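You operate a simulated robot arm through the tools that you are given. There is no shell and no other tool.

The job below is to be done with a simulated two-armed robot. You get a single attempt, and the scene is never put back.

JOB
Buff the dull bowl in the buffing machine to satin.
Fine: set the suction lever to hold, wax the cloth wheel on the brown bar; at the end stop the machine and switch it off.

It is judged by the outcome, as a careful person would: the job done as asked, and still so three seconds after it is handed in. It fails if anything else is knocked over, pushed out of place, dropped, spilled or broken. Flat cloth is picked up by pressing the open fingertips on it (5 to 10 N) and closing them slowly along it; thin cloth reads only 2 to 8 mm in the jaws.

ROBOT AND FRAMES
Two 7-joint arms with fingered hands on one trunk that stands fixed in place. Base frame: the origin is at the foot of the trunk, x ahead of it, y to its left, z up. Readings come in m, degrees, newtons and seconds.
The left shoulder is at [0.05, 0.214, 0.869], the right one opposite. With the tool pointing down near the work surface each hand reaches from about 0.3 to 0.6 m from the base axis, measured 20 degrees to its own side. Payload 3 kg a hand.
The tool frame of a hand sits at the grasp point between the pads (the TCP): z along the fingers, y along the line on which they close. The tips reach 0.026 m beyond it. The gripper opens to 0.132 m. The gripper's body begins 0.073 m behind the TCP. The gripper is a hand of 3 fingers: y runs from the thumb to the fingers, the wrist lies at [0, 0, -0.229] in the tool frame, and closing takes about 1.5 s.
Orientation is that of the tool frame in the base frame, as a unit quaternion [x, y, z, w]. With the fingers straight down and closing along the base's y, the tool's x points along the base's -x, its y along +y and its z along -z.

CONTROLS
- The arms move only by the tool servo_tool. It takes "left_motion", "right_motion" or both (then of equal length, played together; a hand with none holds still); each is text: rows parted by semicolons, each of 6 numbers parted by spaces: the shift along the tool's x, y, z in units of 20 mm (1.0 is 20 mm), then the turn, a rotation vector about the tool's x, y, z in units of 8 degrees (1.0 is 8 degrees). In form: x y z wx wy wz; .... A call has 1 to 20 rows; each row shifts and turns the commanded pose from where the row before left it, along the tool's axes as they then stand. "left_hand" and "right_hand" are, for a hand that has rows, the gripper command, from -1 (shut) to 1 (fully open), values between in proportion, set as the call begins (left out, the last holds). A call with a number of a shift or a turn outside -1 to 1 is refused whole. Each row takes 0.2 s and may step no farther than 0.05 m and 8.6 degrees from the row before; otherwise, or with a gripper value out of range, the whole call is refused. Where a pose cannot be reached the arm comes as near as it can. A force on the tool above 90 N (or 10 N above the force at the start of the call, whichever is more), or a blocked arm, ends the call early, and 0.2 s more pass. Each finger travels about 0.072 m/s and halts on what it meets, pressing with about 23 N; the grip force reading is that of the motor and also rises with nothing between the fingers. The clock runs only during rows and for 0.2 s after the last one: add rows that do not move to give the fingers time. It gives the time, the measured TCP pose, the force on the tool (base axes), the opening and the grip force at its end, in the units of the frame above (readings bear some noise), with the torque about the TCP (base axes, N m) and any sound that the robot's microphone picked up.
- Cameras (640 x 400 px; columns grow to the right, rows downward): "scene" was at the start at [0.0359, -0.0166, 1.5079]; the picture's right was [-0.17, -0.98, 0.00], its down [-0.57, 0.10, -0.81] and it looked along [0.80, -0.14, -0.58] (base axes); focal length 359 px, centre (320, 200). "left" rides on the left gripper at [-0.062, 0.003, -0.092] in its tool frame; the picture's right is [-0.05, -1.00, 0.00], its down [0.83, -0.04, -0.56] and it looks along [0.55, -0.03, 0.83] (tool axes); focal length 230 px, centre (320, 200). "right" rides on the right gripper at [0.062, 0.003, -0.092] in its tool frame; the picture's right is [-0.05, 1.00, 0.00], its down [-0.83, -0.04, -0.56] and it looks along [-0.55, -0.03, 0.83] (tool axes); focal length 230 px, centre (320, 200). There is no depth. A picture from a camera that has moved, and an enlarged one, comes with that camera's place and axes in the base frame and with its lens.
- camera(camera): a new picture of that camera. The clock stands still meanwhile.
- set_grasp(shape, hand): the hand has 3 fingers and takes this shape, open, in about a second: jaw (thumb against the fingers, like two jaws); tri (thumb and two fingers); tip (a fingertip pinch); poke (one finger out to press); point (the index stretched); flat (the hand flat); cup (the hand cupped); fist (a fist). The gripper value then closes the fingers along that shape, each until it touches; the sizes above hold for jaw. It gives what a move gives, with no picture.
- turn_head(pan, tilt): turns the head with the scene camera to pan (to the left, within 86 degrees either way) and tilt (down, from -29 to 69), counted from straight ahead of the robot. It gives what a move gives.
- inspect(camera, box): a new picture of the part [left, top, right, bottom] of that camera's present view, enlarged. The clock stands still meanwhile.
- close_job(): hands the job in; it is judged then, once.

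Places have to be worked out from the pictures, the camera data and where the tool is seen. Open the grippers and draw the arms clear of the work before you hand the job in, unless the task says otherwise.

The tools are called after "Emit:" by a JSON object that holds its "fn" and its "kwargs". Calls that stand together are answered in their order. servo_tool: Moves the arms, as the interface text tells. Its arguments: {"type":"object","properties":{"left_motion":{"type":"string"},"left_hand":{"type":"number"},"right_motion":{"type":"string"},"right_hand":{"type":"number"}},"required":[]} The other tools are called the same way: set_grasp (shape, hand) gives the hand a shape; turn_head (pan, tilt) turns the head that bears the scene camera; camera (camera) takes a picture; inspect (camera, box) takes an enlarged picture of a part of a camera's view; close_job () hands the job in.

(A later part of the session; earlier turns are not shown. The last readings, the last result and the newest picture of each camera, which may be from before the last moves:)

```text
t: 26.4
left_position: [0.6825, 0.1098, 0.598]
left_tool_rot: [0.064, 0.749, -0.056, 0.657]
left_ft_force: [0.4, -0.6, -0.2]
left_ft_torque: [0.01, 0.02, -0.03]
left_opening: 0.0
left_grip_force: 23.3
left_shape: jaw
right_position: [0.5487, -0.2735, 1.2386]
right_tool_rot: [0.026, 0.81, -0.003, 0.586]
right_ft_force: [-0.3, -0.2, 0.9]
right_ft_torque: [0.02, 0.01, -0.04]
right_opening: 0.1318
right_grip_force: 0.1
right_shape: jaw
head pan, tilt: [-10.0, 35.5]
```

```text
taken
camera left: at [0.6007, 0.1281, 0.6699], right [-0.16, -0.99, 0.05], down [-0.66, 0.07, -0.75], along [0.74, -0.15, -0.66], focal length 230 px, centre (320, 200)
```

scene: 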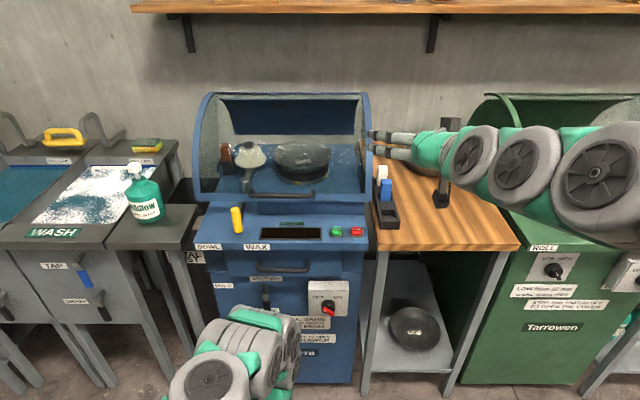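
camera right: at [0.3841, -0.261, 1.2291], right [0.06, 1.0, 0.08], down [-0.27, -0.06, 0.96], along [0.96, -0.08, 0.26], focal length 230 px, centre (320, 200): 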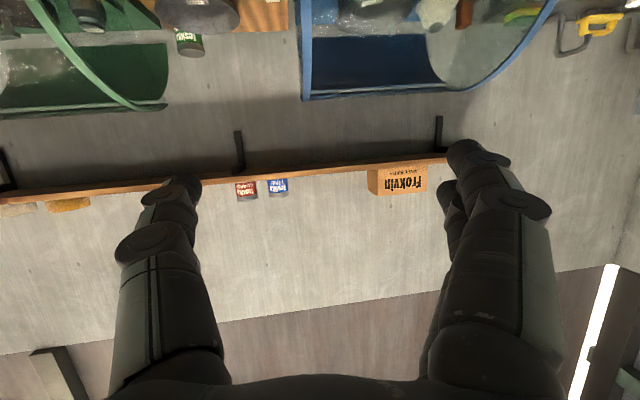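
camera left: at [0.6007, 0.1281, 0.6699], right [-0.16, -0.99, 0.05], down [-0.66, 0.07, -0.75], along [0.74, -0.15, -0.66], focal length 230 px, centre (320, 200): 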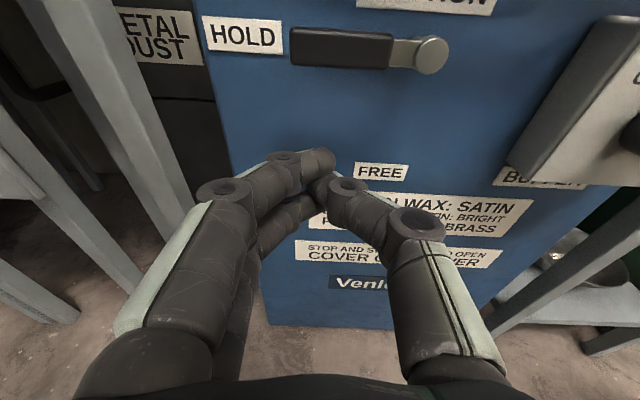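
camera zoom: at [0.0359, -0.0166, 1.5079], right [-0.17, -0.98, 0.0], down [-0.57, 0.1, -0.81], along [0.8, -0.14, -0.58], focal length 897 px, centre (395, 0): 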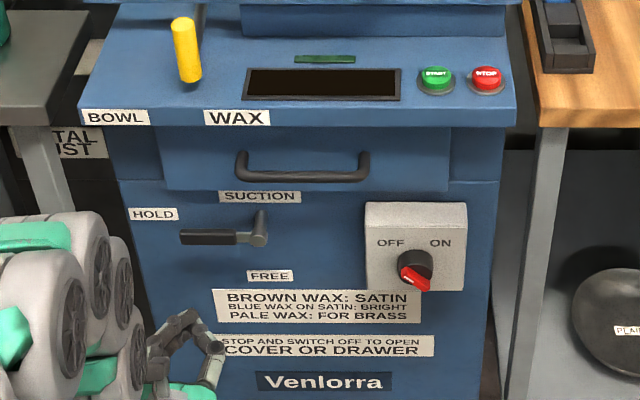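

Suction is on HOLD and stays there. Now I bring the right hand down on a 45° tilt towards the knob, and in the same call raise the left hand on a 45° tilt towards the height of the yellow handle.

Emit:
{"fn": "servo_tool", "kwargs": {"left_motion": "-0.991 0 -0.134 0 0.9325 0; -0.965 0 -0.262 0 0.9325 0; -0.923 0 -0.384 0 0.9325 0; -0.866 0 -0.5 0 0.9325 0; -0.792 0 -0.61 0 0.9325 0; -0.8 0 -0.8 0 0 0; -0.8 0 -0.8 0 0 0; -0.8 0 -0.8 0 0 0; -0.8 0 -0.8 0 0 0; -0.8 0 -0.8 0 0 0; -0.8 0 -0.8 0 0 0; -0.8 0 -0.8 0 0 0; -0.8 0 -0.8 0 0 0; -0.8 0 -0.8 0 0 0; -0.8 0 -0.8 0 0 0; -0.8 0 -0.8 0 0 0; -0.8 0 -0.8 0 0 0; -0.8 0 -0.8 0 0 0; 0 0 0 0 0 0; 0 0 0 0 0 0", "right_motion": "0.949 0 0.316 0 0.831 0; 0.906 0 0.423 0 0.831 0; 0.851 0 0.525 0 0.831 0; 0.785 0 0.62 0 0.831 0; 0 0 0 0.62 0 0.62; 0.3 0.98 0.95 0 0 0; 0.3 0.98 0.95 0 0 0; 0.3 0.98 0.95 0 0 0; 0.3 0.98 0.95 0 0 0; 0.3 0.98 0.95 0 0 0; 0.3 0.98 0.95 0 0 0; 0.8 0 0.8 0 0 0; 0.8 0 0.8 0 0 0; 0.8 0 0.8 0 0 0; 0.8 0 0.8 0 0 0; 0.8 0 0.8 0 0 0; 0.8 0 0.8 0 0 0; 0.8 0 0.8 0 0 0; 0.8 0 0.8 0 0 0; 0 0 0 0 0 0"}}

Emit:
{"fn": "camera", "kwargs": {"camera": "scene"}}

Emit:
{"fn": "camera", "kwargs": {"camera": "left"}}

Emit:
{"fn": "camera", "kwargs": {"camera": "right"}}

```text
t: 30.6
left_position: [0.6816, 0.1098, 0.9924]
left_tool_rot: [0.078, 0.919, -0.033, 0.384]
left_ft_force: [-0.4, -0.2, 0.2]
left_ft_torque: [0.0, -0.01, 0.01]
left_opening: 0.0
left_grip_force: 22.5
left_shape: jaw
right_position: [0.6214, -0.1548, 0.8742]
right_tool_rot: [0.082, 0.921, -0.02, 0.381]
right_ft_force: [0.0, -0.2, -0.7]
right_ft_torque: [0.01, 0.0, 0.02]
right_opening: 0.1318
right_grip_force: 0.1
right_shape: jaw
head pan, tilt: [-10.0, 35.5]
```

```text
taken
```

scene: 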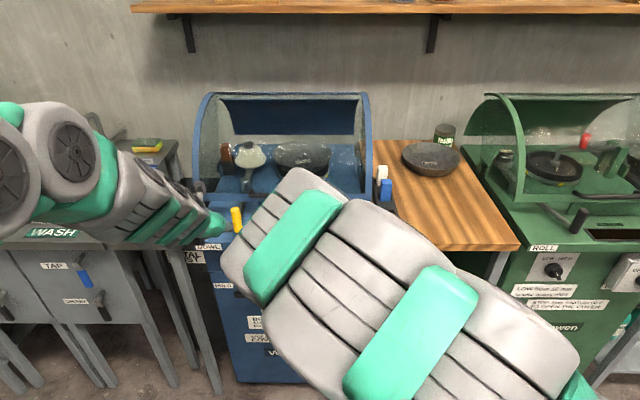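

```text
taken
camera left: at [0.6603, 0.1162, 1.1003], right [-0.13, -0.99, 0.04], down [-0.97, 0.12, -0.2], along [0.19, -0.06, -0.98], focal length 230 px, centre (320, 200)
```

left: 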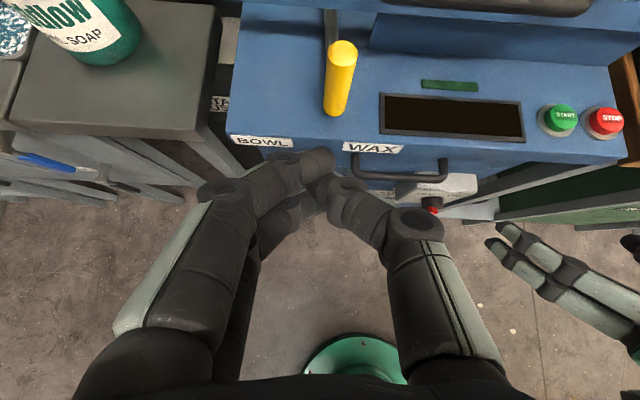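

```text
taken
camera right: at [0.5138, -0.134, 0.8962], right [0.2, 0.98, 0.06], down [0.18, -0.1, 0.98], along [0.96, -0.19, -0.2], focal length 230 px, centre (320, 200)
```

right: 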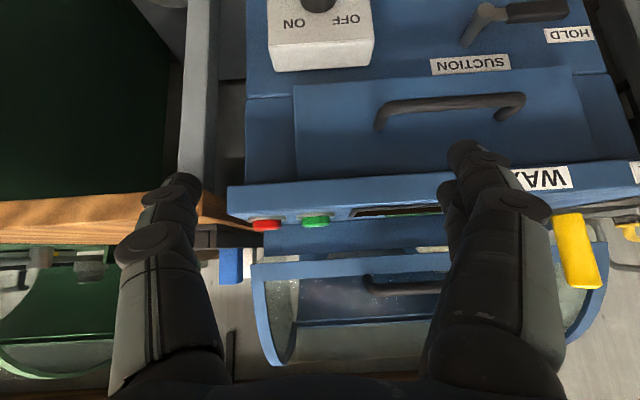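

The left camera sees the handle and buttons well. I continue lowering the right hand in front of the knob, level it, and partly close the jaws for the small fin.

Emit:
{"fn": "servo_tool", "kwargs": {"right_motion": "0.8 0 0.8 0 0 0; 0.8 0 0.8 0 0 0; 0.8 0 0.8 0 0 0; 0.8 0 0.8 0 0 0; 0.8 0 0.8 0 0 0; 0.8 0 0.8 0 0 0; 0.8 0 0.8 0 0 0; 0.8 0 0.8 0 0 0; 0.8 0.1 0.8 0 0 0; 0.35 0.1 0.35 0 -0.925 0; 0.4 0.1 0.3 0 -0.925 0; 0.43 0.1 0.25 0 -0.925 0; 0.46 0.1 0.19 0 -0.925 0; 0.49 0.1 0.12 0 -0.925 0; 0 0 0 0 0 0", "right_hand": -0.1}}

Emit:
{"fn": "camera", "kwargs": {"camera": "right"}}

Emit:
{"fn": "camera", "kwargs": {"camera": "scene"}}

```text
t: 33.8
left_position: [0.6816, 0.1085, 0.9916]
left_tool_rot: [0.078, 0.92, -0.032, 0.383]
left_ft_force: [0.5, -0.1, 0.2]
left_ft_torque: [-0.01, -0.02, 0.0]
left_opening: 0.0
left_grip_force: 22.7
left_shape: jaw
right_position: [0.6243, -0.138, 0.6218]
right_tool_rot: [0.072, 0.752, -0.045, 0.654]
right_ft_force: [1.2, 0.3, -0.3]
right_ft_torque: [-0.03, 0.01, -0.02]
right_opening: 0.0594
right_grip_force: 0.1
right_shape: jaw
head pan, tilt: [-10.0, 35.5]
```

```text
taken
camera right: at [0.5261, -0.1167, 0.5746], right [0.17, 0.98, 0.08], down [-0.44, 0.01, 0.9], along [0.88, -0.19, 0.43], focal length 230 px, centre (320, 200)
```

right: 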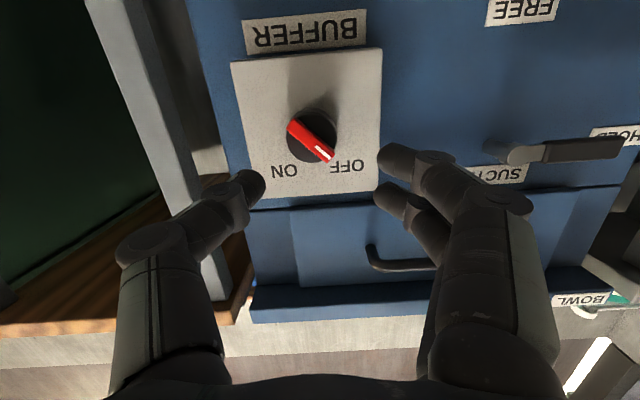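

```text
taken
```

scene: 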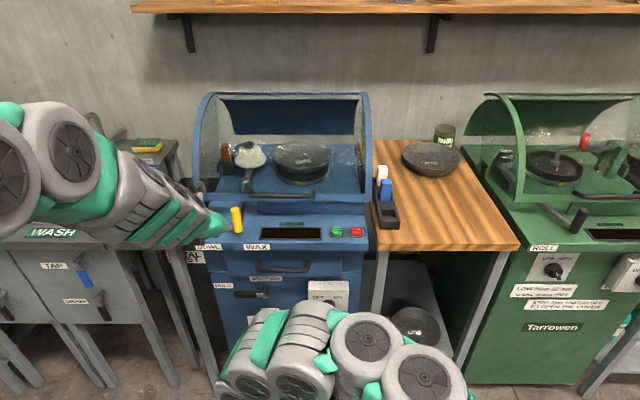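

The right camera now shows the fin with its white mark at OFF. I enlarge it to fix the knob's centre and the fin's angle.

Emit:
{"fn": "inspect", "kwargs": {"camera": "right", "box": [220, 30, 400, 220]}}

```text
2.11 times, centred on (310, 125) of right
camera zoom: at [0.5261, -0.1167, 0.5746], right [0.17, 0.98, 0.08], down [-0.44, 0.01, 0.9], along [0.88, -0.19, 0.43], focal length 484 px, centre (341, 358)
```

zoom: 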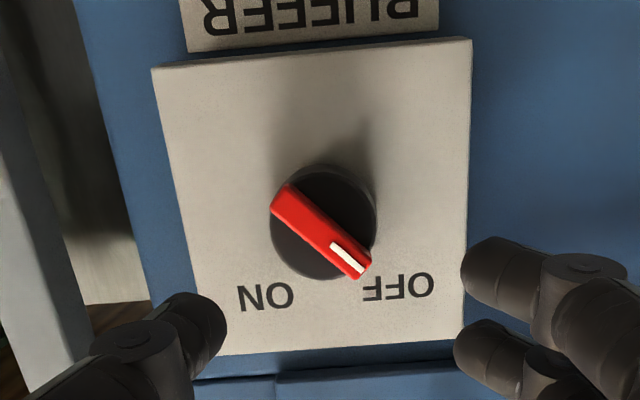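

The fin's front centre is at about (0.705, -0.159, 0.611) and points up-left at 45°. I level the hand, centre it on the knob axis and roll it -45° so the jaws close across the fin.

Emit:
{"fn": "servo_tool", "kwargs": {"right_motion": "0.54 -0.38 0 0 -1 0; 0 0 0 0 0 -0.97; 0 0 0 0 0 -0.97; 0 0 0 0 0 -0.97; 0 0 0 0 0 -0.97; 0 0 0 0 0 -0.97; 0 0 0 0 0 -0.97; 0 0 0 0 0 0"}}

Emit:
{"fn": "camera", "kwargs": {"camera": "right"}}

```text
t: 35.6
left_position: [0.6816, 0.1079, 0.9911]
left_tool_rot: [0.079, 0.92, -0.032, 0.382]
left_ft_force: [-0.9, -0.1, 0.9]
left_ft_torque: [0.01, -0.02, 0.01]
left_opening: 0.0
left_grip_force: 23.0
left_shape: jaw
right_position: [0.6212, -0.1436, 0.6107]
right_tool_rot: [-0.217, 0.675, -0.323, 0.627]
right_ft_force: [-0.8, -0.9, 0.0]
right_ft_torque: [0.0, 0.01, -0.02]
right_opening: 0.0597
right_grip_force: 0.1
right_shape: jaw
head pan, tilt: [-10.0, 35.5]
```

```text
taken
camera right: at [0.5229, -0.1694, 0.5649], right [0.12, 0.73, -0.67], down [-0.45, 0.64, 0.62], along [0.88, 0.23, 0.41], focal length 230 px, centre (320, 200)
```

right: 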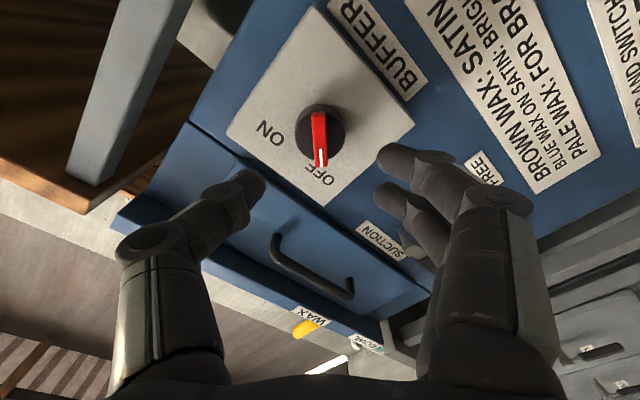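

The fin is now upright in the camera and centred on the tool axis as computed. I move in 60 mm and look again.

Emit:
{"fn": "servo_tool", "kwargs": {"right_motion": "0 0 1 0 0 0; 0 0 1 0 0 0; 0 0 0.9 0 0 0; 0 0 0 0 0 0"}}

Emit:
{"fn": "inspect", "kwargs": {"camera": "right", "box": [200, 90, 440, 260]}}

```text
t: 36.6
left_position: [0.6823, 0.1091, 0.9914]
left_tool_rot: [0.078, 0.92, -0.032, 0.384]
left_ft_force: [0.0, 0.7, 0.3]
left_ft_torque: [0.0, 0.03, -0.01]
left_opening: 0.0
left_grip_force: 23.0
left_shape: jaw
right_position: [0.6773, -0.1538, 0.6104]
right_tool_rot: [-0.216, 0.675, -0.323, 0.627]
right_ft_force: [0.0, -0.5, 0.1]
right_ft_torque: [0.0, 0.05, -0.02]
right_opening: 0.0596
right_grip_force: 0.0
right_shape: jaw
head pan, tilt: [-10.0, 35.5]
```

```text
2.35 times, centred on (320, 175) of right
camera zoom: at [0.5799, -0.1793, 0.5652], right [0.12, 0.73, -0.67], down [-0.45, 0.64, 0.62], along [0.88, 0.23, 0.41], focal length 541 px, centre (320, 259)
```

zoom: 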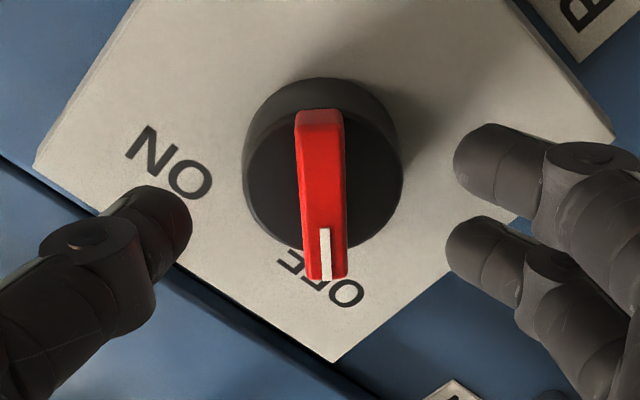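

The fin's front is about 28 mm ahead of the TCP. I go in 14 mm, then close the jaws on the fin.

Emit:
{"fn": "servo_tool", "kwargs": {"right_motion": "0 0 0.7 0 0 0; 0 0 0 0 0 0"}}

Emit:
{"fn": "servo_tool", "kwargs": {"right_motion": "0 0 0 0 0 0; 0 0 0 0 0 0; 0 0 0 0 0 0; 0 0 0 0 0 0; 0 0 0 0 0 0", "right_hand": -1}}

Emit:
{"fn": "inspect", "kwargs": {"camera": "right", "box": [200, 90, 440, 260]}}

```text
t: 37.2
left_position: [0.6823, 0.1076, 0.9921]
left_tool_rot: [0.078, 0.919, -0.033, 0.384]
left_ft_force: [0.9, -0.1, 0.6]
left_ft_torque: [0.01, 0.02, -0.04]
left_opening: 0.0
left_grip_force: 22.6
left_shape: jaw
right_position: [0.6926, -0.1563, 0.61]
right_tool_rot: [-0.215, 0.674, -0.324, 0.628]
right_ft_force: [0.2, -0.1, 0.0]
right_ft_torque: [-0.02, -0.04, 0.03]
right_opening: 0.0599
right_grip_force: 0.1
right_shape: jaw
head pan, tilt: [-10.0, 35.5]
```

```text
t: 38.4
left_position: [0.6818, 0.109, 0.9911]
left_tool_rot: [0.078, 0.92, -0.032, 0.383]
left_ft_force: [-0.3, 0.0, -0.5]
left_ft_torque: [0.01, 0.04, 0.01]
left_opening: 0.0
left_grip_force: 23.6
left_shape: jaw
right_position: [0.692, -0.1563, 0.6102]
right_tool_rot: [-0.216, 0.675, -0.323, 0.628]
right_ft_force: [1.8, -1.1, 0.9]
right_ft_torque: [0.03, -0.03, -0.01]
right_opening: 0.0325
right_grip_force: 22.6
right_shape: jaw
head pan, tilt: [-10.0, 35.5]
```

```text
2.35 times, centred on (320, 175) of right
camera zoom: at [0.594, -0.1813, 0.5643], right [0.12, 0.73, -0.67], down [-0.45, 0.64, 0.62], along [0.88, 0.23, 0.41], focal length 541 px, centre (320, 259)
```

zoom: 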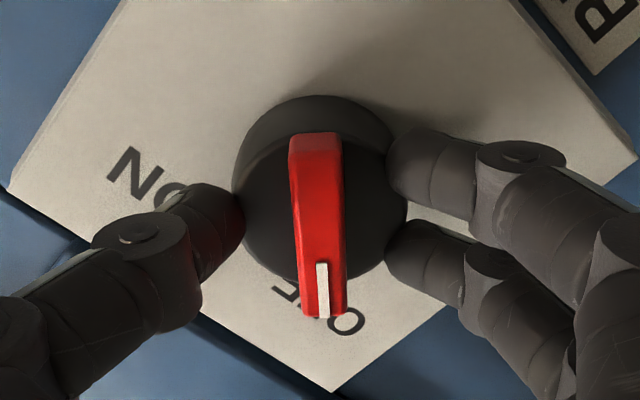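

The fingertips closed on the round knob body itself (opening 33 mm, 23 N). I turn the first half of the way (+45° roll) and check that the knob follows.

Emit:
{"fn": "servo_tool", "kwargs": {"right_motion": "0 0 0 0 0 0.9375; 0 0 0 0 0 0.9375; 0 0 0 0 0 0.9375; 0 0 0 0 0 0.9375; 0 0 0 0 0 0.9375; 0 0 0 0 0 0.9375; 0 0 0 0 0 0"}}

Emit:
{"fn": "inspect", "kwargs": {"camera": "right", "box": [200, 90, 440, 260]}}

```text
t: 40.0
left_position: [0.6825, 0.1076, 0.9918]
left_tool_rot: [0.079, 0.92, -0.033, 0.383]
left_ft_force: [-0.9, -0.6, 0.5]
left_ft_torque: [0.0, 0.02, 0.01]
left_opening: 0.0
left_grip_force: 23.3
left_shape: jaw
right_position: [0.6912, -0.1568, 0.6099]
right_tool_rot: [0.059, 0.706, -0.059, 0.703]
right_ft_force: [1.9, -1.9, -5.8]
right_ft_torque: [0.01, 0.11, -0.02]
right_opening: 0.0321
right_grip_force: 23.3
right_shape: jaw
head pan, tilt: [-10.0, 35.5]
```

```text
2.35 times, centred on (320, 175) of right
camera zoom: at [0.6012, -0.1373, 0.5491], right [0.17, 0.98, 0.05], down [-0.55, 0.05, 0.83], along [0.82, -0.17, 0.55], focal length 541 px, centre (320, 259)
```

zoom: 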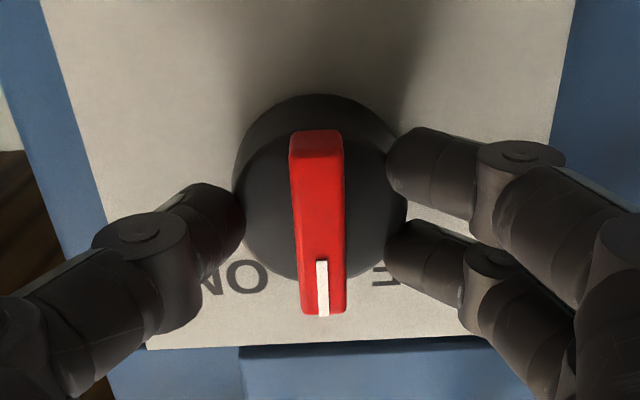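

The knob turns with the hand; the pointer is now straight up, midway. I turn the other 45° to ON.

Emit:
{"fn": "servo_tool", "kwargs": {"right_motion": "0 0 0 0 0 0.9375; 0 0 0 0 0 0.9375; 0 0 0 0 0 0.9375; 0 0 0 0 0 0.9375; 0 0 0 0 0 0.9375; 0 0 0 0 0 0.9375; 0 0 0 0 0 0"}}

Emit:
{"fn": "inspect", "kwargs": {"camera": "right", "box": [200, 90, 440, 260]}}

Emit:
{"fn": "inspect", "kwargs": {"camera": "scene", "box": [190, 190, 390, 350]}}

```text
t: 41.6
left_position: [0.682, 0.109, 0.9913]
left_tool_rot: [0.078, 0.92, -0.032, 0.383]
left_ft_force: [0.5, -0.4, -0.7]
left_ft_torque: [-0.02, 0.0, -0.01]
left_opening: 0.0001
left_grip_force: 22.9
left_shape: jaw
right_position: [0.6921, -0.1553, 0.611]
right_tool_rot: [0.324, 0.63, 0.215, 0.672]
right_ft_force: [-2.4, -0.6, -5.4]
right_ft_torque: [-0.04, 0.1, -0.03]
right_opening: 0.0321
right_grip_force: 23.5
right_shape: jaw
head pan, tilt: [-10.0, 35.5]
```

```text
2.35 times, centred on (320, 175) of right
camera zoom: at [0.6086, -0.0951, 0.5697], right [0.11, 0.66, 0.74], down [-0.65, -0.52, 0.56], along [0.75, -0.55, 0.37], focal length 541 px, centre (320, 259)
```

zoom: 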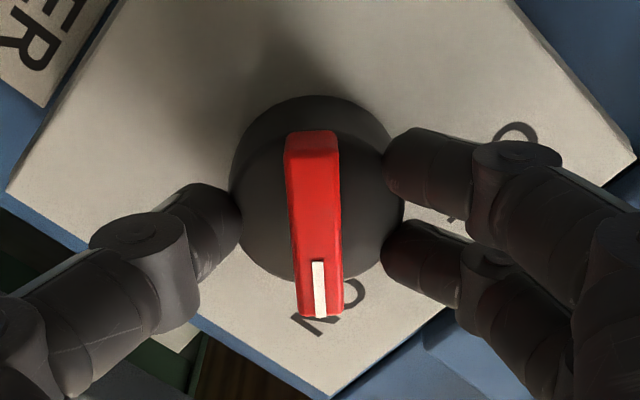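

```text
2.50 times, centred on (290, 270) of scene
camera zoom: at [0.0359, -0.0166, 1.5079], right [-0.17, -0.98, 0.0], down [-0.57, 0.1, -0.81], along [0.8, -0.14, -0.58], focal length 897 px, centre (395, 25)
```

zoom: 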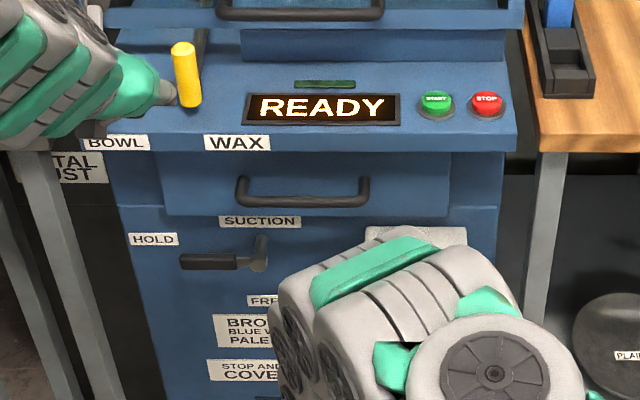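

The display reads READY, so the switch is ON. I open the jaws, back off, and roll the hand back to neutral.

Emit:
{"fn": "servo_tool", "kwargs": {"right_motion": "0 0 0 0 0 0; 0 0 0 0 0 0; 0 0 0 0 0 0; 0 0 -0.5 0 0 0; 0 0 -1 0 0 0; 0 0 -1 0 0 0; 0 0 -1 0 0 0; 0 0 -0.5 0 0 -0.9375; 0 0 0 0 0 -0.9375; 0 0 0 0 0 -0.9375; 0 0 0 0 0 -0.9375; 0 0 0 0 0 -0.9375; 0 0 0 0 0 -0.9375; 0 0 0 0 0 0", "right_hand": 0}}

Emit:
{"fn": "camera", "kwargs": {"camera": "right"}}

```text
t: 44.6
left_position: [0.6829, 0.1082, 0.9926]
left_tool_rot: [0.078, 0.92, -0.033, 0.383]
left_ft_force: [0.0, -0.3, 0.2]
left_ft_torque: [-0.02, 0.0, -0.03]
left_opening: 0.0
left_grip_force: 23.0
left_shape: jaw
right_position: [0.613, -0.1427, 0.6113]
right_tool_rot: [0.059, 0.705, -0.06, 0.704]
right_ft_force: [-0.6, 0.1, 0.0]
right_ft_torque: [-0.04, -0.03, -0.04]
right_opening: 0.0656
right_grip_force: 0.1
right_shape: jaw
head pan, tilt: [-10.0, 35.5]
```

```text
taken
camera right: at [0.5229, -0.1246, 0.5496], right [0.17, 0.98, 0.05], down [-0.55, 0.05, 0.83], along [0.82, -0.17, 0.55], focal length 230 px, centre (320, 200)
```

right: 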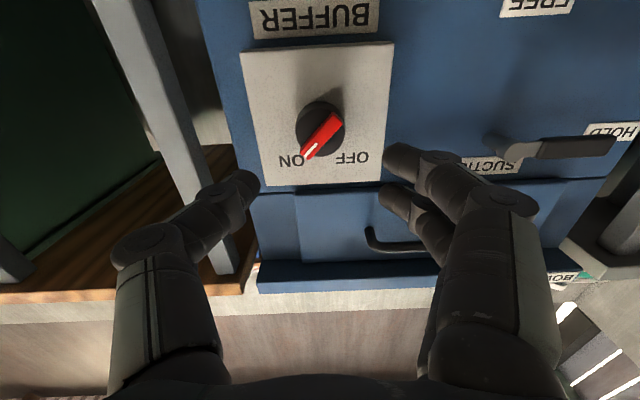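

The pointer stands at ON. I raise the right hand on a 45° tilt towards START; meanwhile the left hand opens its jaws and moves towards the yellow handle, stopping about 5 cm short.

Emit:
{"fn": "servo_tool", "kwargs": {"left_motion": "0 0 0 0 0 0; 0 0 0 0 0 0; -0.63 -0.245 0.5 0 0 0; -0.63 -0.245 0.5 0 0 0; -0.63 -0.245 0.5 0 0 0; 0 0 1 0 0 0; 0 0 1 0 0 0; 0 0 1 0 0 0; 0 0 0 0 0 0; 0 0 0 0 0 0; 0 0 0 0 0 0; 0 0 0 0 0 0; 0 0 0 0 0 0; 0 0 0 0 0 0; 0 0 0 0 0 0; 0 0 0 0 0 0; 0 0 0 0 0 0; 0 0 0 0 0 0; 0 0 0 0 0 0", "right_motion": "-1 0 0 0 0.9375 0; -0.991 0 -0.13 0 0.9375 0; -0.966 0 -0.259 0 0.9375 0; -0.924 0 -0.383 0 0.9375 0; -0.866 0 -0.5 0 0.9375 0; -0.793 0 -0.609 0 0.9375 0; -0.8 0 -0.8 0 0 0; -0.8 0 -0.8 0 0 0; -0.8 0 -0.8 0 0 0; -0.8 0 -0.8 0 0 0; -0.8 0 -0.8 0 0 0; -0.8 0 -0.8 0 0 0; -0.8 0 -0.8 0 0 0; -0.8 0 -0.8 0 0 0; -0.8 0 -0.8 0 0 0; -0.8 0 -0.8 0 0 0; -0.8 0 -0.8 0 0 0; -0.8 0 -0.8 0 0 0; 0 0 0 0 0 0", "left_hand": -0.1}}

Emit:
{"fn": "camera", "kwargs": {"camera": "left"}}

Emit:
{"fn": "camera", "kwargs": {"camera": "scene"}}

Emit:
{"fn": "camera", "kwargs": {"camera": "right"}}

```text
t: 48.6
left_position: [0.7676, 0.0797, 0.9546]
left_tool_rot: [0.078, 0.92, -0.032, 0.383]
left_ft_force: [-0.4, -0.7, 0.2]
left_ft_torque: [-0.01, 0.03, 0.04]
left_opening: 0.0593
left_grip_force: 0.1
left_shape: jaw
right_position: [0.6129, -0.1411, 1.0043]
right_tool_rot: [0.077, 0.921, -0.032, 0.379]
right_ft_force: [0.0, -0.4, -0.3]
right_ft_torque: [-0.02, -0.03, 0.0]
right_opening: 0.0654
right_grip_force: 0.1
right_shape: jaw
head pan, tilt: [-10.0, 35.5]
```

```text
taken
camera left: at [0.7454, 0.0874, 1.0636], right [-0.13, -0.99, 0.04], down [-0.97, 0.12, -0.2], along [0.19, -0.06, -0.98], focal length 230 px, centre (320, 200)
```

left: 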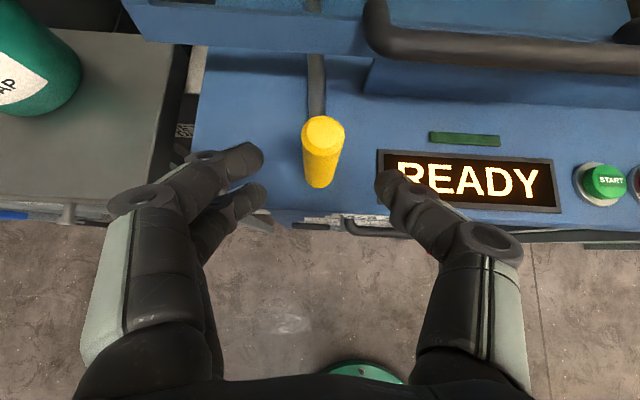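

```text
taken
```

scene: 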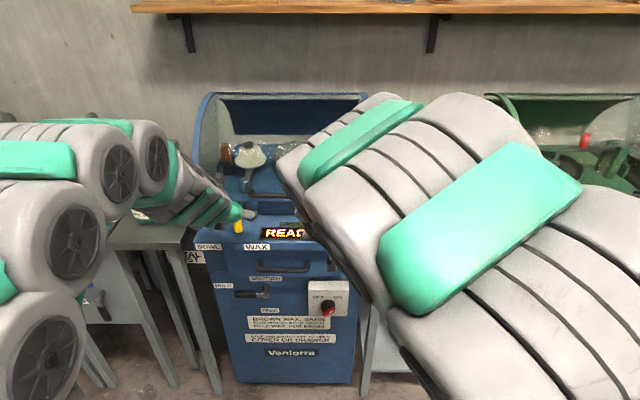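

```text
taken
camera right: at [0.5075, -0.1204, 1.0258], right [0.2, 0.98, 0.04], down [0.19, -0.07, 0.98], along [0.96, -0.19, -0.2], focal length 230 px, centre (320, 200)
```

right: 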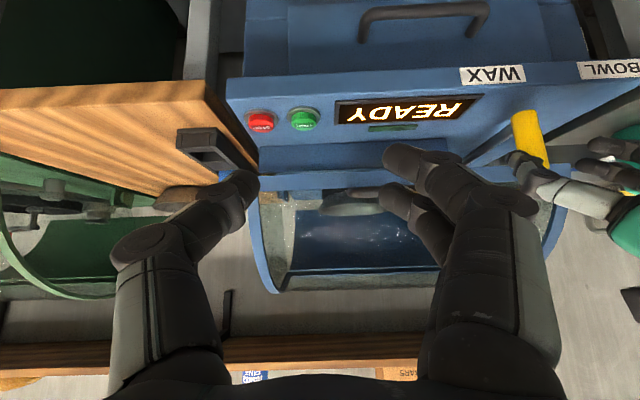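

READY shows and the left jaws are centred on the yellow handle. I give the right hand the poke shape and check the finger in its camera before going to START at about (0.762, -0.187, 0.870).

Emit:
{"fn": "set_grasp", "kwargs": {"hand": "right", "shape": "poke"}}

Emit:
{"fn": "camera", "kwargs": {"camera": "right"}}

```text
t: 49.5
left_position: [0.7676, 0.0805, 0.9555]
left_tool_rot: [0.078, 0.92, -0.032, 0.384]
left_ft_force: [-0.4, 0.5, 0.3]
left_ft_torque: [-0.03, 0.0, -0.03]
left_opening: 0.0594
left_grip_force: 0.1
left_shape: jaw
right_position: [0.6132, -0.1417, 1.0037]
right_tool_rot: [0.076, 0.921, -0.032, 0.38]
right_ft_force: [0.1, 0.3, 0.5]
right_ft_torque: [-0.04, 0.01, 0.02]
right_opening: 0.0
right_grip_force: 0.1
right_shape: poke
head pan, tilt: [-10.0, 35.5]
```

```text
taken
camera right: at [0.5076, -0.1202, 1.0257], right [0.2, 0.98, 0.04], down [0.19, -0.07, 0.98], along [0.96, -0.19, -0.2], focal length 230 px, centre (320, 200)
```

right: 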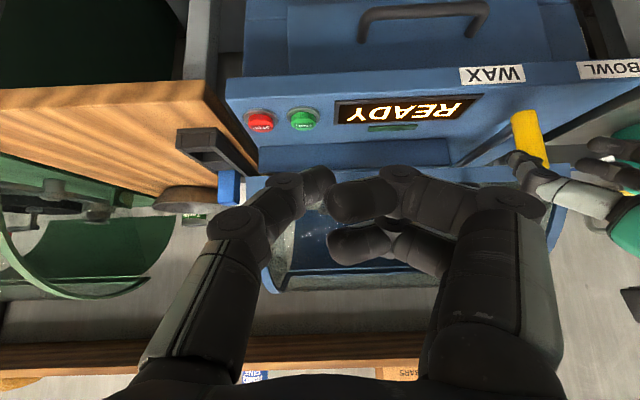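

The poke's thumb reaches about 30 mm ahead of the TCP. I bring it to about 3 cm above START and slide the left jaws around the yellow handle.

Emit:
{"fn": "servo_tool", "kwargs": {"left_motion": "0 0 0.68 0 0 0; 0 0 0.68 0 0 0; 0 0 0.68 0 0 0; 0 0 0.68 0 0 0; 0 0 0 0 0 0; 0 0 0 0 0 0; 0 0 0 0 0 0; 0 0 0 0 0 0; 0 0 0 0 0 0", "right_motion": "-0.53 -0.22 0.955 0 0 0; -0.53 -0.22 0.955 0 0 0; -0.53 -0.22 0.955 0 0 0; -0.53 -0.22 0.955 0 0 0; 0 0 0.955 0 0 0; 0 0 0.955 0 0 0; 0 0 0.955 0 0 0; 0 0 0.955 0 0 0; 0 0 0 0 0 0"}}

Emit:
{"fn": "camera", "kwargs": {"camera": "left"}}

Emit:
{"fn": "camera", "kwargs": {"camera": "right"}}

Emit:
{"fn": "camera", "kwargs": {"camera": "scene"}}

```text
t: 51.5
left_position: [0.8054, 0.0723, 0.918]
left_tool_rot: [0.078, 0.92, -0.032, 0.383]
left_ft_force: [-0.6, 1.3, -0.5]
left_ft_torque: [0.01, 0.02, 0.03]
left_opening: 0.0593
left_grip_force: 0.0
left_shape: jaw
right_position: [0.747, -0.183, 0.9232]
right_tool_rot: [0.077, 0.922, -0.032, 0.379]
right_ft_force: [0.6, -0.3, 0.5]
right_ft_torque: [-0.03, 0.03, 0.0]
right_opening: 0.0
right_grip_force: 0.0
right_shape: poke
head pan, tilt: [-10.0, 35.5]
```

```text
taken
camera left: at [0.7836, 0.0796, 1.0254], right [-0.13, -0.99, 0.04], down [-0.97, 0.12, -0.2], along [0.19, -0.06, -0.98], focal length 230 px, centre (320, 200)
```

left: 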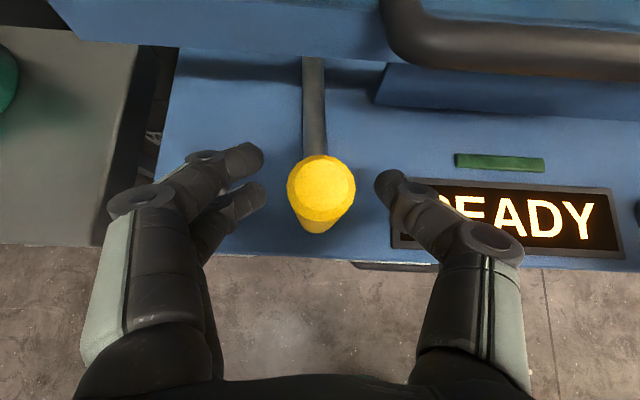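

```text
taken
camera right: at [0.6411, -0.1624, 0.9457], right [0.2, 0.98, 0.04], down [0.19, -0.07, 0.98], along [0.96, -0.19, -0.2], focal length 230 px, centre (320, 200)
```

right: 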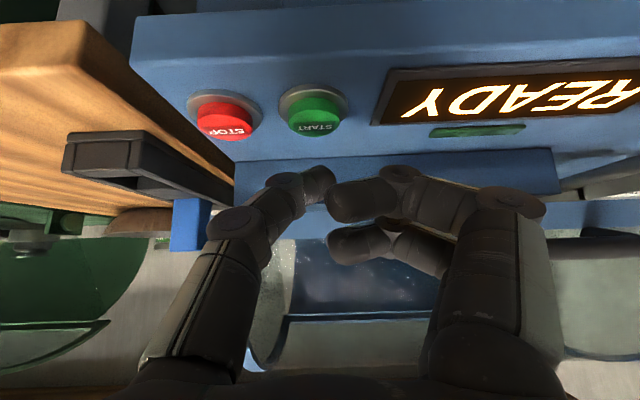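

```text
taken
```

scene: 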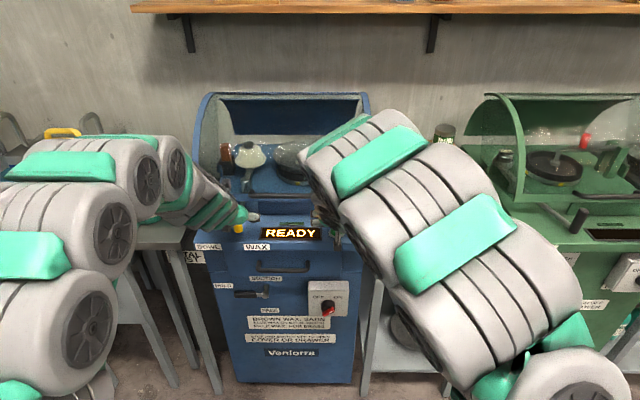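

START sits right under the thumb as computed. I lower straight down about 24 mm, then go in small steps watching the force.

Emit:
{"fn": "servo_tool", "kwargs": {"right_motion": "0.35 0 0.35 0 0 0; 0.35 0 0.35 0 0 0; 0.14 0 0.14 0 0 0; 0 0 0 0 0 0"}}

Emit:
{"fn": "camera", "kwargs": {"camera": "right"}}

```text
t: 52.5
left_position: [0.8056, 0.0713, 0.9163]
left_tool_rot: [0.078, 0.92, -0.033, 0.383]
left_ft_force: [0.6, 0.2, 0.2]
left_ft_torque: [-0.01, -0.02, 0.0]
left_opening: 0.0592
left_grip_force: 0.0
left_shape: jaw
right_position: [0.7476, -0.1837, 0.8999]
right_tool_rot: [0.077, 0.921, -0.032, 0.38]
right_ft_force: [-0.2, -0.9, 0.0]
right_ft_torque: [-0.03, 0.0, 0.01]
right_opening: 0.0001
right_grip_force: 0.0
right_shape: poke
head pan, tilt: [-10.0, 35.5]
```

```text
taken
camera right: at [0.6414, -0.1621, 0.9218], right [0.2, 0.98, 0.04], down [0.19, -0.07, 0.98], along [0.96, -0.19, -0.2], focal length 230 px, centre (320, 200)
```

right: 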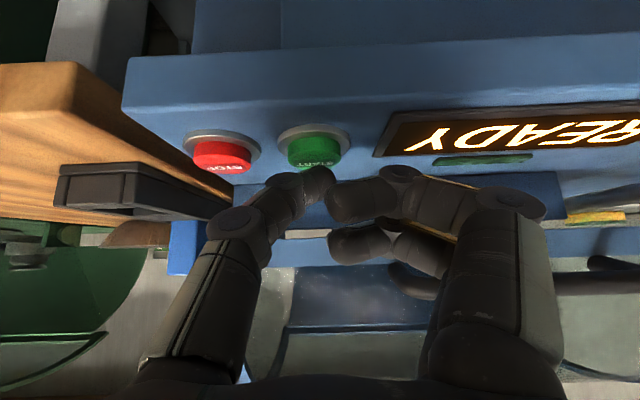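

Emit:
{"fn": "servo_tool", "kwargs": {"right_motion": "0.14 0 0.14 0 0 0; 0.1 0 0.1 0 0 0; 0 0 0 0 0 0"}}

Emit:
{"fn": "inspect", "kwargs": {"camera": "right", "box": [160, 100, 480, 260]}}

```text
t: 53.3
left_position: [0.8055, 0.0719, 0.9173]
left_tool_rot: [0.078, 0.92, -0.033, 0.383]
left_ft_force: [1.2, -0.3, 0.1]
left_ft_torque: [0.02, 0.04, -0.01]
left_opening: 0.0591
left_grip_force: 0.1
left_shape: jaw
right_position: [0.7485, -0.1827, 0.8933]
right_tool_rot: [0.078, 0.921, -0.032, 0.379]
right_ft_force: [0.4, -0.9, 3.5]
right_ft_torque: [0.0, -0.02, -0.01]
right_opening: 0.0
right_grip_force: 0.0
right_shape: poke
head pan, tilt: [-10.0, 35.5]
heard: click
```

```text
2.00 times, centred on (320, 180) of right
camera zoom: at [0.6412, -0.1619, 0.9151], right [0.2, 0.98, 0.04], down [0.19, -0.07, 0.98], along [0.96, -0.19, -0.2], focal length 460 px, centre (320, 240)
```

zoom: 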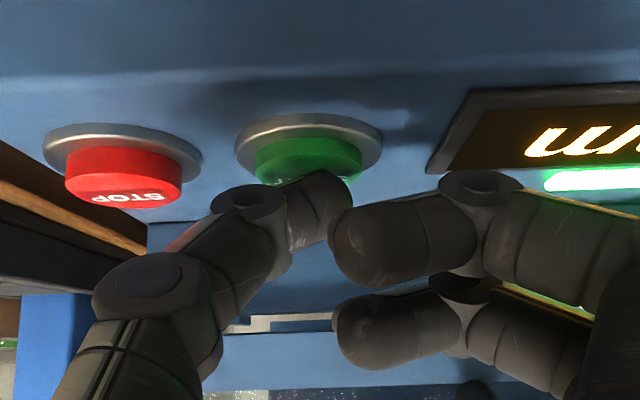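

Heard a click; the green lamp lit and the display changed. I lift the right hand off the button and read the display from the left camera.

Emit:
{"fn": "servo_tool", "kwargs": {"right_motion": "-0.5 0 -0.5 0 0 0; -0.5 0 -0.5 0 0 0; -0.5 0 -0.5 0 0 0; 0 0 0 0 0 0"}}

Emit:
{"fn": "camera", "kwargs": {"camera": "left"}}

Emit:
{"fn": "inspect", "kwargs": {"camera": "scene", "box": [190, 90, 390, 260]}}

```text
t: 54.3
left_position: [0.807, 0.0713, 0.9171]
left_tool_rot: [0.078, 0.92, -0.033, 0.383]
left_ft_force: [0.7, 0.3, -0.2]
left_ft_torque: [0.01, 0.0, 0.01]
left_opening: 0.0592
left_grip_force: 0.1
left_shape: jaw
right_position: [0.7474, -0.182, 0.9357]
right_tool_rot: [0.077, 0.921, -0.032, 0.38]
right_ft_force: [-0.5, 0.1, 0.7]
right_ft_torque: [0.0, 0.04, -0.01]
right_opening: 0.0
right_grip_force: 0.1
right_shape: poke
head pan, tilt: [-10.0, 35.5]
```

```text
taken
camera left: at [0.7836, 0.0797, 1.0254], right [-0.13, -0.99, 0.04], down [-0.97, 0.12, -0.2], along [0.19, -0.06, -0.98], focal length 230 px, centre (320, 200)
```

left: 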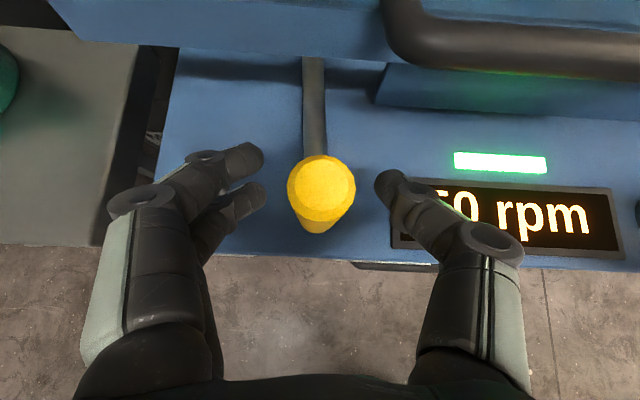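

```text
2.35 times, centred on (290, 175) of scene
camera zoom: at [0.0359, -0.0166, 1.5079], right [-0.17, -0.98, 0.0], down [-0.57, 0.1, -0.81], along [0.8, -0.14, -0.58], focal length 844 px, centre (391, 259)
```

zoom: 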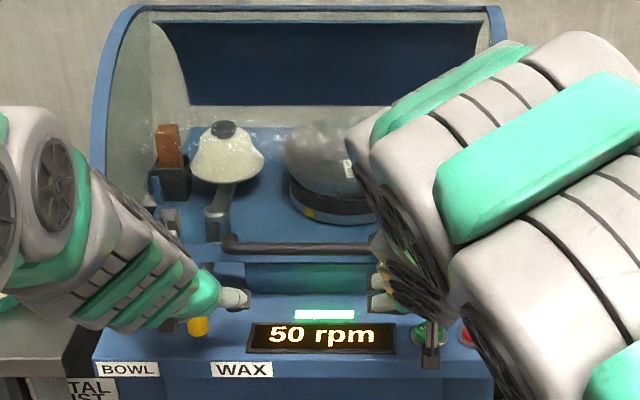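

It runs at 50 rpm and the bowl turns on its chuck. Now I push the yellow handle right towards WAX with the left fingers, step by step.

Emit:
{"fn": "servo_tool", "kwargs": {"left_motion": "0 -0.5 0 0 0 0; 0 -0.5 0 0 0 0; 0 -0.5 0 0 0 0; 0 -0.5 0 0 0 0; 0 0 0 0 0 0"}}

Emit:
{"fn": "inspect", "kwargs": {"camera": "scene", "box": [190, 90, 390, 260]}}

Emit:
{"fn": "camera", "kwargs": {"camera": "left"}}

```text
t: 55.5
left_position: [0.7998, 0.0337, 0.9156]
left_tool_rot: [0.078, 0.92, -0.032, 0.384]
left_ft_force: [0.9, 1.5, 1.3]
left_ft_torque: [0.07, -0.04, -0.04]
left_opening: 0.06
left_grip_force: 0.1
left_shape: jaw
right_position: [0.7478, -0.1831, 0.9347]
right_tool_rot: [0.077, 0.921, -0.032, 0.38]
right_ft_force: [-0.6, 0.4, 0.7]
right_ft_torque: [-0.03, 0.01, 0.02]
right_opening: 0.0
right_grip_force: 0.1
right_shape: poke
head pan, tilt: [-10.0, 35.5]
```

```text
2.35 times, centred on (290, 175) of scene
camera zoom: at [0.0359, -0.0166, 1.5079], right [-0.17, -0.98, 0.0], down [-0.57, 0.1, -0.81], along [0.8, -0.14, -0.58], focal length 844 px, centre (391, 259)
```

zoom: 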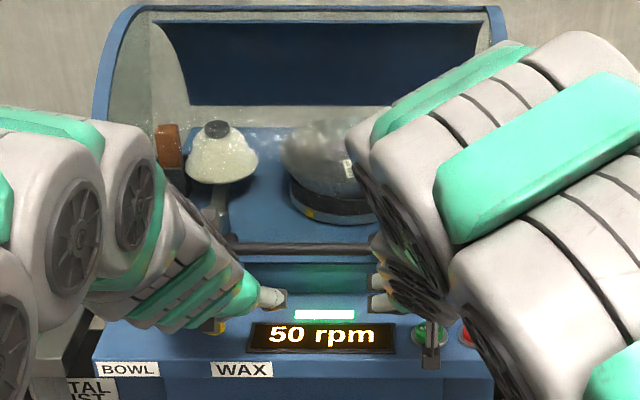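

```text
taken
camera left: at [0.7776, 0.0406, 1.0256], right [-0.13, -0.99, 0.04], down [-0.97, 0.12, -0.2], along [0.19, -0.06, -0.98], focal length 230 px, centre (320, 200)
```

left: 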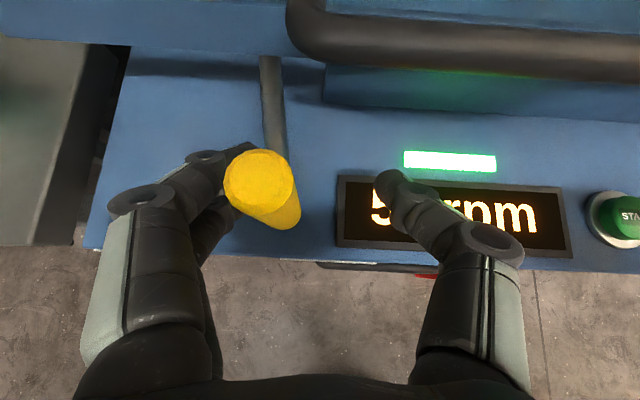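

The wheel is swinging towards the brown bar. I shift the right hand over STOP to clear space (and view), and push the handle a further 15 mm.

Emit:
{"fn": "servo_tool", "kwargs": {"left_motion": "0 0 0 0 0 0; 0 -0.25 0 0 0 0; 0 -0.25 0 0 0 0; 0 -0.25 0 0 0 0; 0 0 0 0 0 0", "right_motion": "0 -0.7 0 0 0 0; 0 -0.7 0 0 0 0; 0 -0.7 0 0 0 0; 0 -0.7 0 0 0 0; 0 0 0 0 0 0"}}

Emit:
{"fn": "inspect", "kwargs": {"camera": "scene", "box": [190, 90, 390, 260]}}

Emit:
{"fn": "camera", "kwargs": {"camera": "left"}}

```text
t: 56.7
left_position: [0.797, 0.019, 0.9166]
left_tool_rot: [0.078, 0.92, -0.033, 0.383]
left_ft_force: [2.5, 2.3, 1.0]
left_ft_torque: [0.07, -0.07, -0.05]
left_opening: 0.0615
left_grip_force: 0.1
left_shape: jaw
right_position: [0.7365, -0.2378, 0.9339]
right_tool_rot: [0.077, 0.921, -0.033, 0.38]
right_ft_force: [0.4, 0.4, 0.5]
right_ft_torque: [-0.04, -0.01, 0.0]
right_opening: 0.0
right_grip_force: 0.1
right_shape: poke
head pan, tilt: [-10.0, 35.5]
```

```text
2.35 times, centred on (290, 175) of scene
camera zoom: at [0.0359, -0.0166, 1.5079], right [-0.17, -0.98, 0.0], down [-0.57, 0.1, -0.81], along [0.8, -0.14, -0.58], focal length 844 px, centre (391, 259)
```

zoom: 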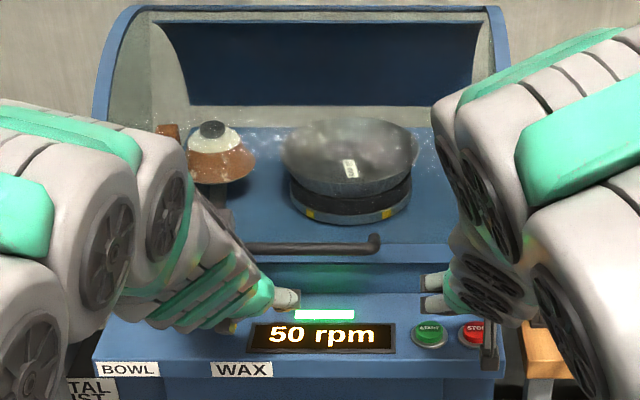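

```text
taken
camera left: at [0.7751, 0.0263, 1.0251], right [-0.13, -0.99, 0.04], down [-0.97, 0.12, -0.2], along [0.19, -0.06, -0.98], focal length 230 px, centre (320, 200)
```

left: 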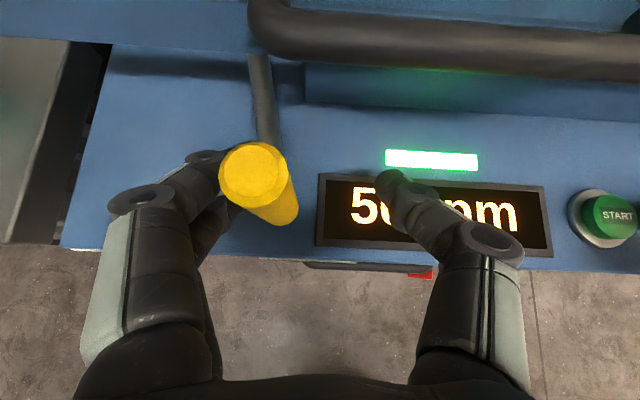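

The cloth's skirt is already taking on brown. I enlarge the wheel to see how well it is waxed.

Emit:
{"fn": "inspect", "kwargs": {"camera": "scene", "box": [220, 125, 290, 175]}}

Emit:
{"fn": "servo_tool", "kwargs": {"left_motion": "0 0 0 0 0 0; 0 0 0 0 0 0; 0 0 0 0 0 0"}}

Emit:
{"fn": "inspect", "kwargs": {"camera": "scene", "box": [220, 125, 290, 175]}}

```text
8.00 times, centred on (255, 150) of scene
camera zoom: at [0.0359, -0.0166, 1.5079], right [-0.17, -0.98, 0.0], down [-0.57, 0.1, -0.81], along [0.8, -0.14, -0.58], focal length 2870 px, centre (840, 600)
```

zoom: 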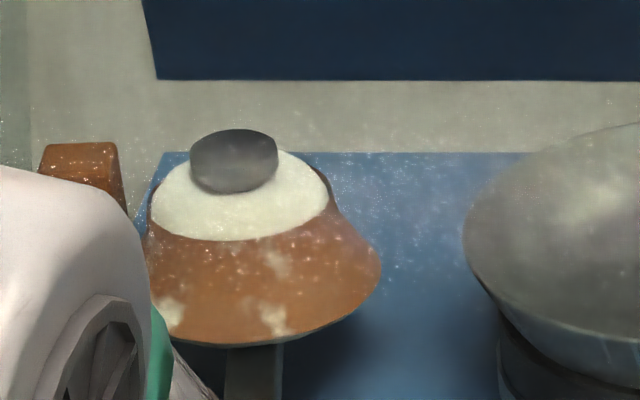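

```text
t: 57.5
left_position: [0.7972, 0.0185, 0.9168]
left_tool_rot: [0.078, 0.92, -0.032, 0.383]
left_ft_force: [2.3, 1.6, 1.7]
left_ft_torque: [0.05, -0.06, -0.06]
left_opening: 0.0616
left_grip_force: 0.0
left_shape: jaw
right_position: [0.7379, -0.2373, 0.9337]
right_tool_rot: [0.076, 0.921, -0.032, 0.38]
right_ft_force: [-0.5, 0.3, 0.3]
right_ft_torque: [0.01, -0.03, -0.02]
right_opening: 0.0002
right_grip_force: 0.0
right_shape: poke
head pan, tilt: [-10.0, 35.5]
```

```text
8.00 times, centred on (255, 150) of scene
camera zoom: at [0.0359, -0.0166, 1.5079], right [-0.17, -0.98, 0.0], down [-0.57, 0.1, -0.81], along [0.8, -0.14, -0.58], focal length 2870 px, centre (840, 600)
```

zoom: 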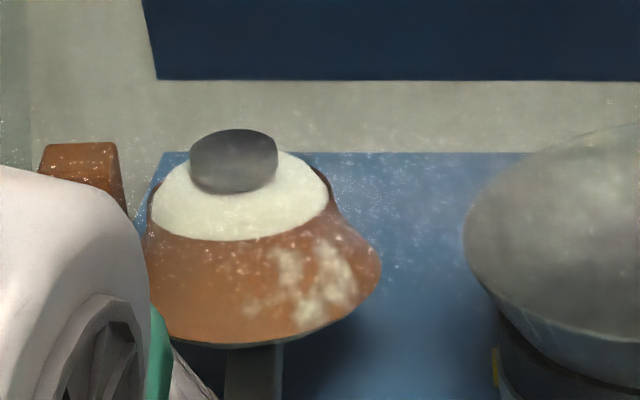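

The skirt is mostly brown with some white patches still going round. I hold it against the bar for a couple more seconds.

Emit:
{"fn": "servo_tool", "kwargs": {"left_motion": "0 0 0 0 0 0; 0 0 0 0 0 0; 0 0 0 0 0 0; 0 0 0 0 0 0; 0 0 0 0 0 0; 0 0 0 0 0 0; 0 0 0 0 0 0; 0 0 0 0 0 0; 0 0 0 0 0 0; 0 0 0 0 0 0"}}

Emit:
{"fn": "inspect", "kwargs": {"camera": "scene", "box": [220, 125, 290, 175]}}

Emit:
{"fn": "inspect", "kwargs": {"camera": "scene", "box": [190, 90, 390, 260]}}

```text
t: 59.7
left_position: [0.7974, 0.0185, 0.9154]
left_tool_rot: [0.078, 0.92, -0.032, 0.383]
left_ft_force: [2.1, 2.5, 1.0]
left_ft_torque: [0.09, -0.03, -0.06]
left_opening: 0.0615
left_grip_force: 0.0
left_shape: jaw
right_position: [0.7378, -0.2372, 0.9349]
right_tool_rot: [0.077, 0.921, -0.032, 0.379]
right_ft_force: [-0.5, 0.1, 0.1]
right_ft_torque: [0.03, 0.03, 0.03]
right_opening: 0.0002
right_grip_force: 0.1
right_shape: poke
head pan, tilt: [-10.0, 35.5]
```

```text
8.00 times, centred on (255, 150) of scene
camera zoom: at [0.0359, -0.0166, 1.5079], right [-0.17, -0.98, 0.0], down [-0.57, 0.1, -0.81], along [0.8, -0.14, -0.58], focal length 2870 px, centre (840, 600)
```

zoom: 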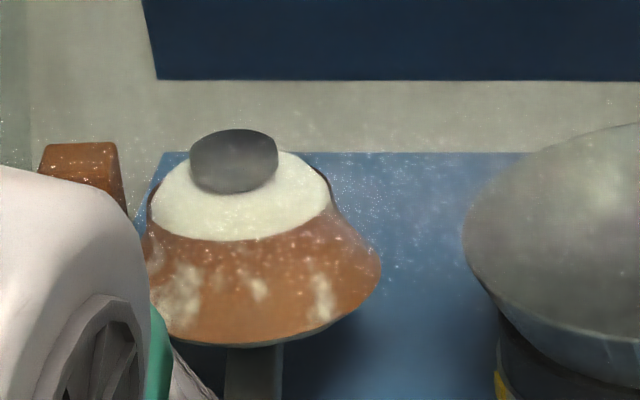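

```text
2.35 times, centred on (290, 175) of scene
camera zoom: at [0.0359, -0.0166, 1.5079], right [-0.17, -0.98, 0.0], down [-0.57, 0.1, -0.81], along [0.8, -0.14, -0.58], focal length 844 px, centre (391, 259)
```

zoom: 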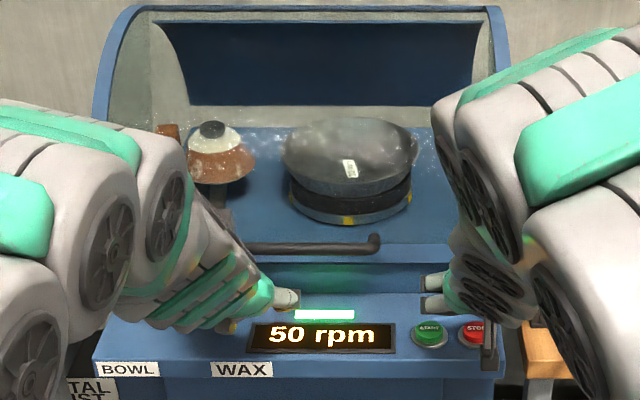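

The wheel is evenly brown with a mottled texture. I push a few millimetres more to be sure the handle is at its WAX end, with a short wait.

Emit:
{"fn": "servo_tool", "kwargs": {"left_motion": "0 -0.2 0 0 0 0; 0 -0.2 0 0 0 0; 0 0 0 0 0 0; 0 0 0 0 0 0; 0 0 0 0 0 0; 0 0 0 0 0 0"}}

Emit:
{"fn": "inspect", "kwargs": {"camera": "scene", "box": [220, 125, 290, 175]}}

Emit:
{"fn": "camera", "kwargs": {"camera": "left"}}

```text
t: 61.1
left_position: [0.7958, 0.0112, 0.9157]
left_tool_rot: [0.077, 0.92, -0.032, 0.383]
left_ft_force: [4.8, 7.4, 1.7]
left_ft_torque: [0.16, -0.08, -0.14]
left_opening: 0.0665
left_grip_force: 0.0
left_shape: jaw
right_position: [0.7373, -0.2363, 0.9349]
right_tool_rot: [0.077, 0.921, -0.032, 0.38]
right_ft_force: [0.7, -0.4, 0.7]
right_ft_torque: [-0.02, -0.04, 0.03]
right_opening: 0.0001
right_grip_force: 0.0
right_shape: poke
head pan, tilt: [-10.0, 35.5]
```

```text
8.00 times, centred on (255, 150) of scene
camera zoom: at [0.0359, -0.0165, 1.5079], right [-0.17, -0.98, 0.0], down [-0.57, 0.1, -0.81], along [0.8, -0.14, -0.58], focal length 2870 px, centre (840, 600)
```

zoom: 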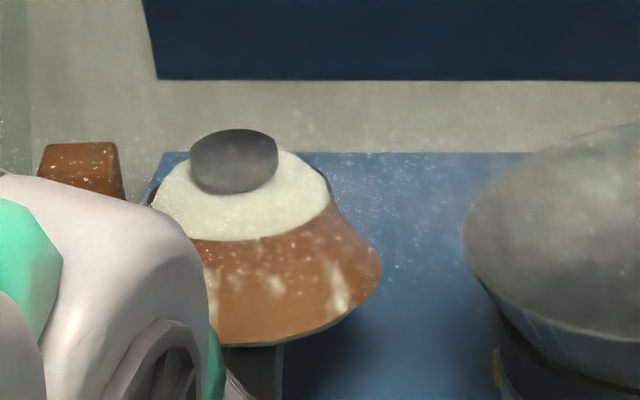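

```text
taken
camera left: at [0.7732, 0.0186, 1.0248], right [-0.13, -0.99, 0.04], down [-0.97, 0.12, -0.2], along [0.19, -0.06, -0.98], focal length 230 px, centre (320, 200)
```

left: 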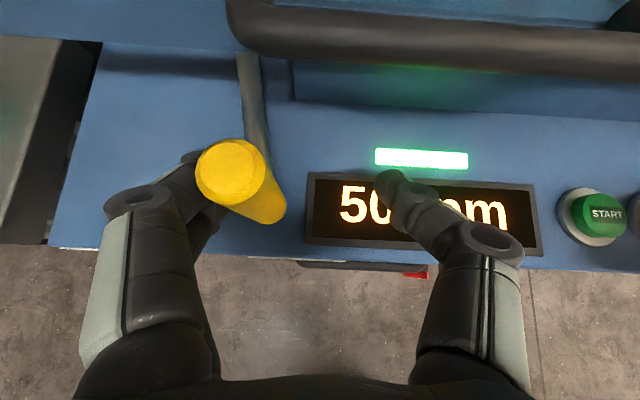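

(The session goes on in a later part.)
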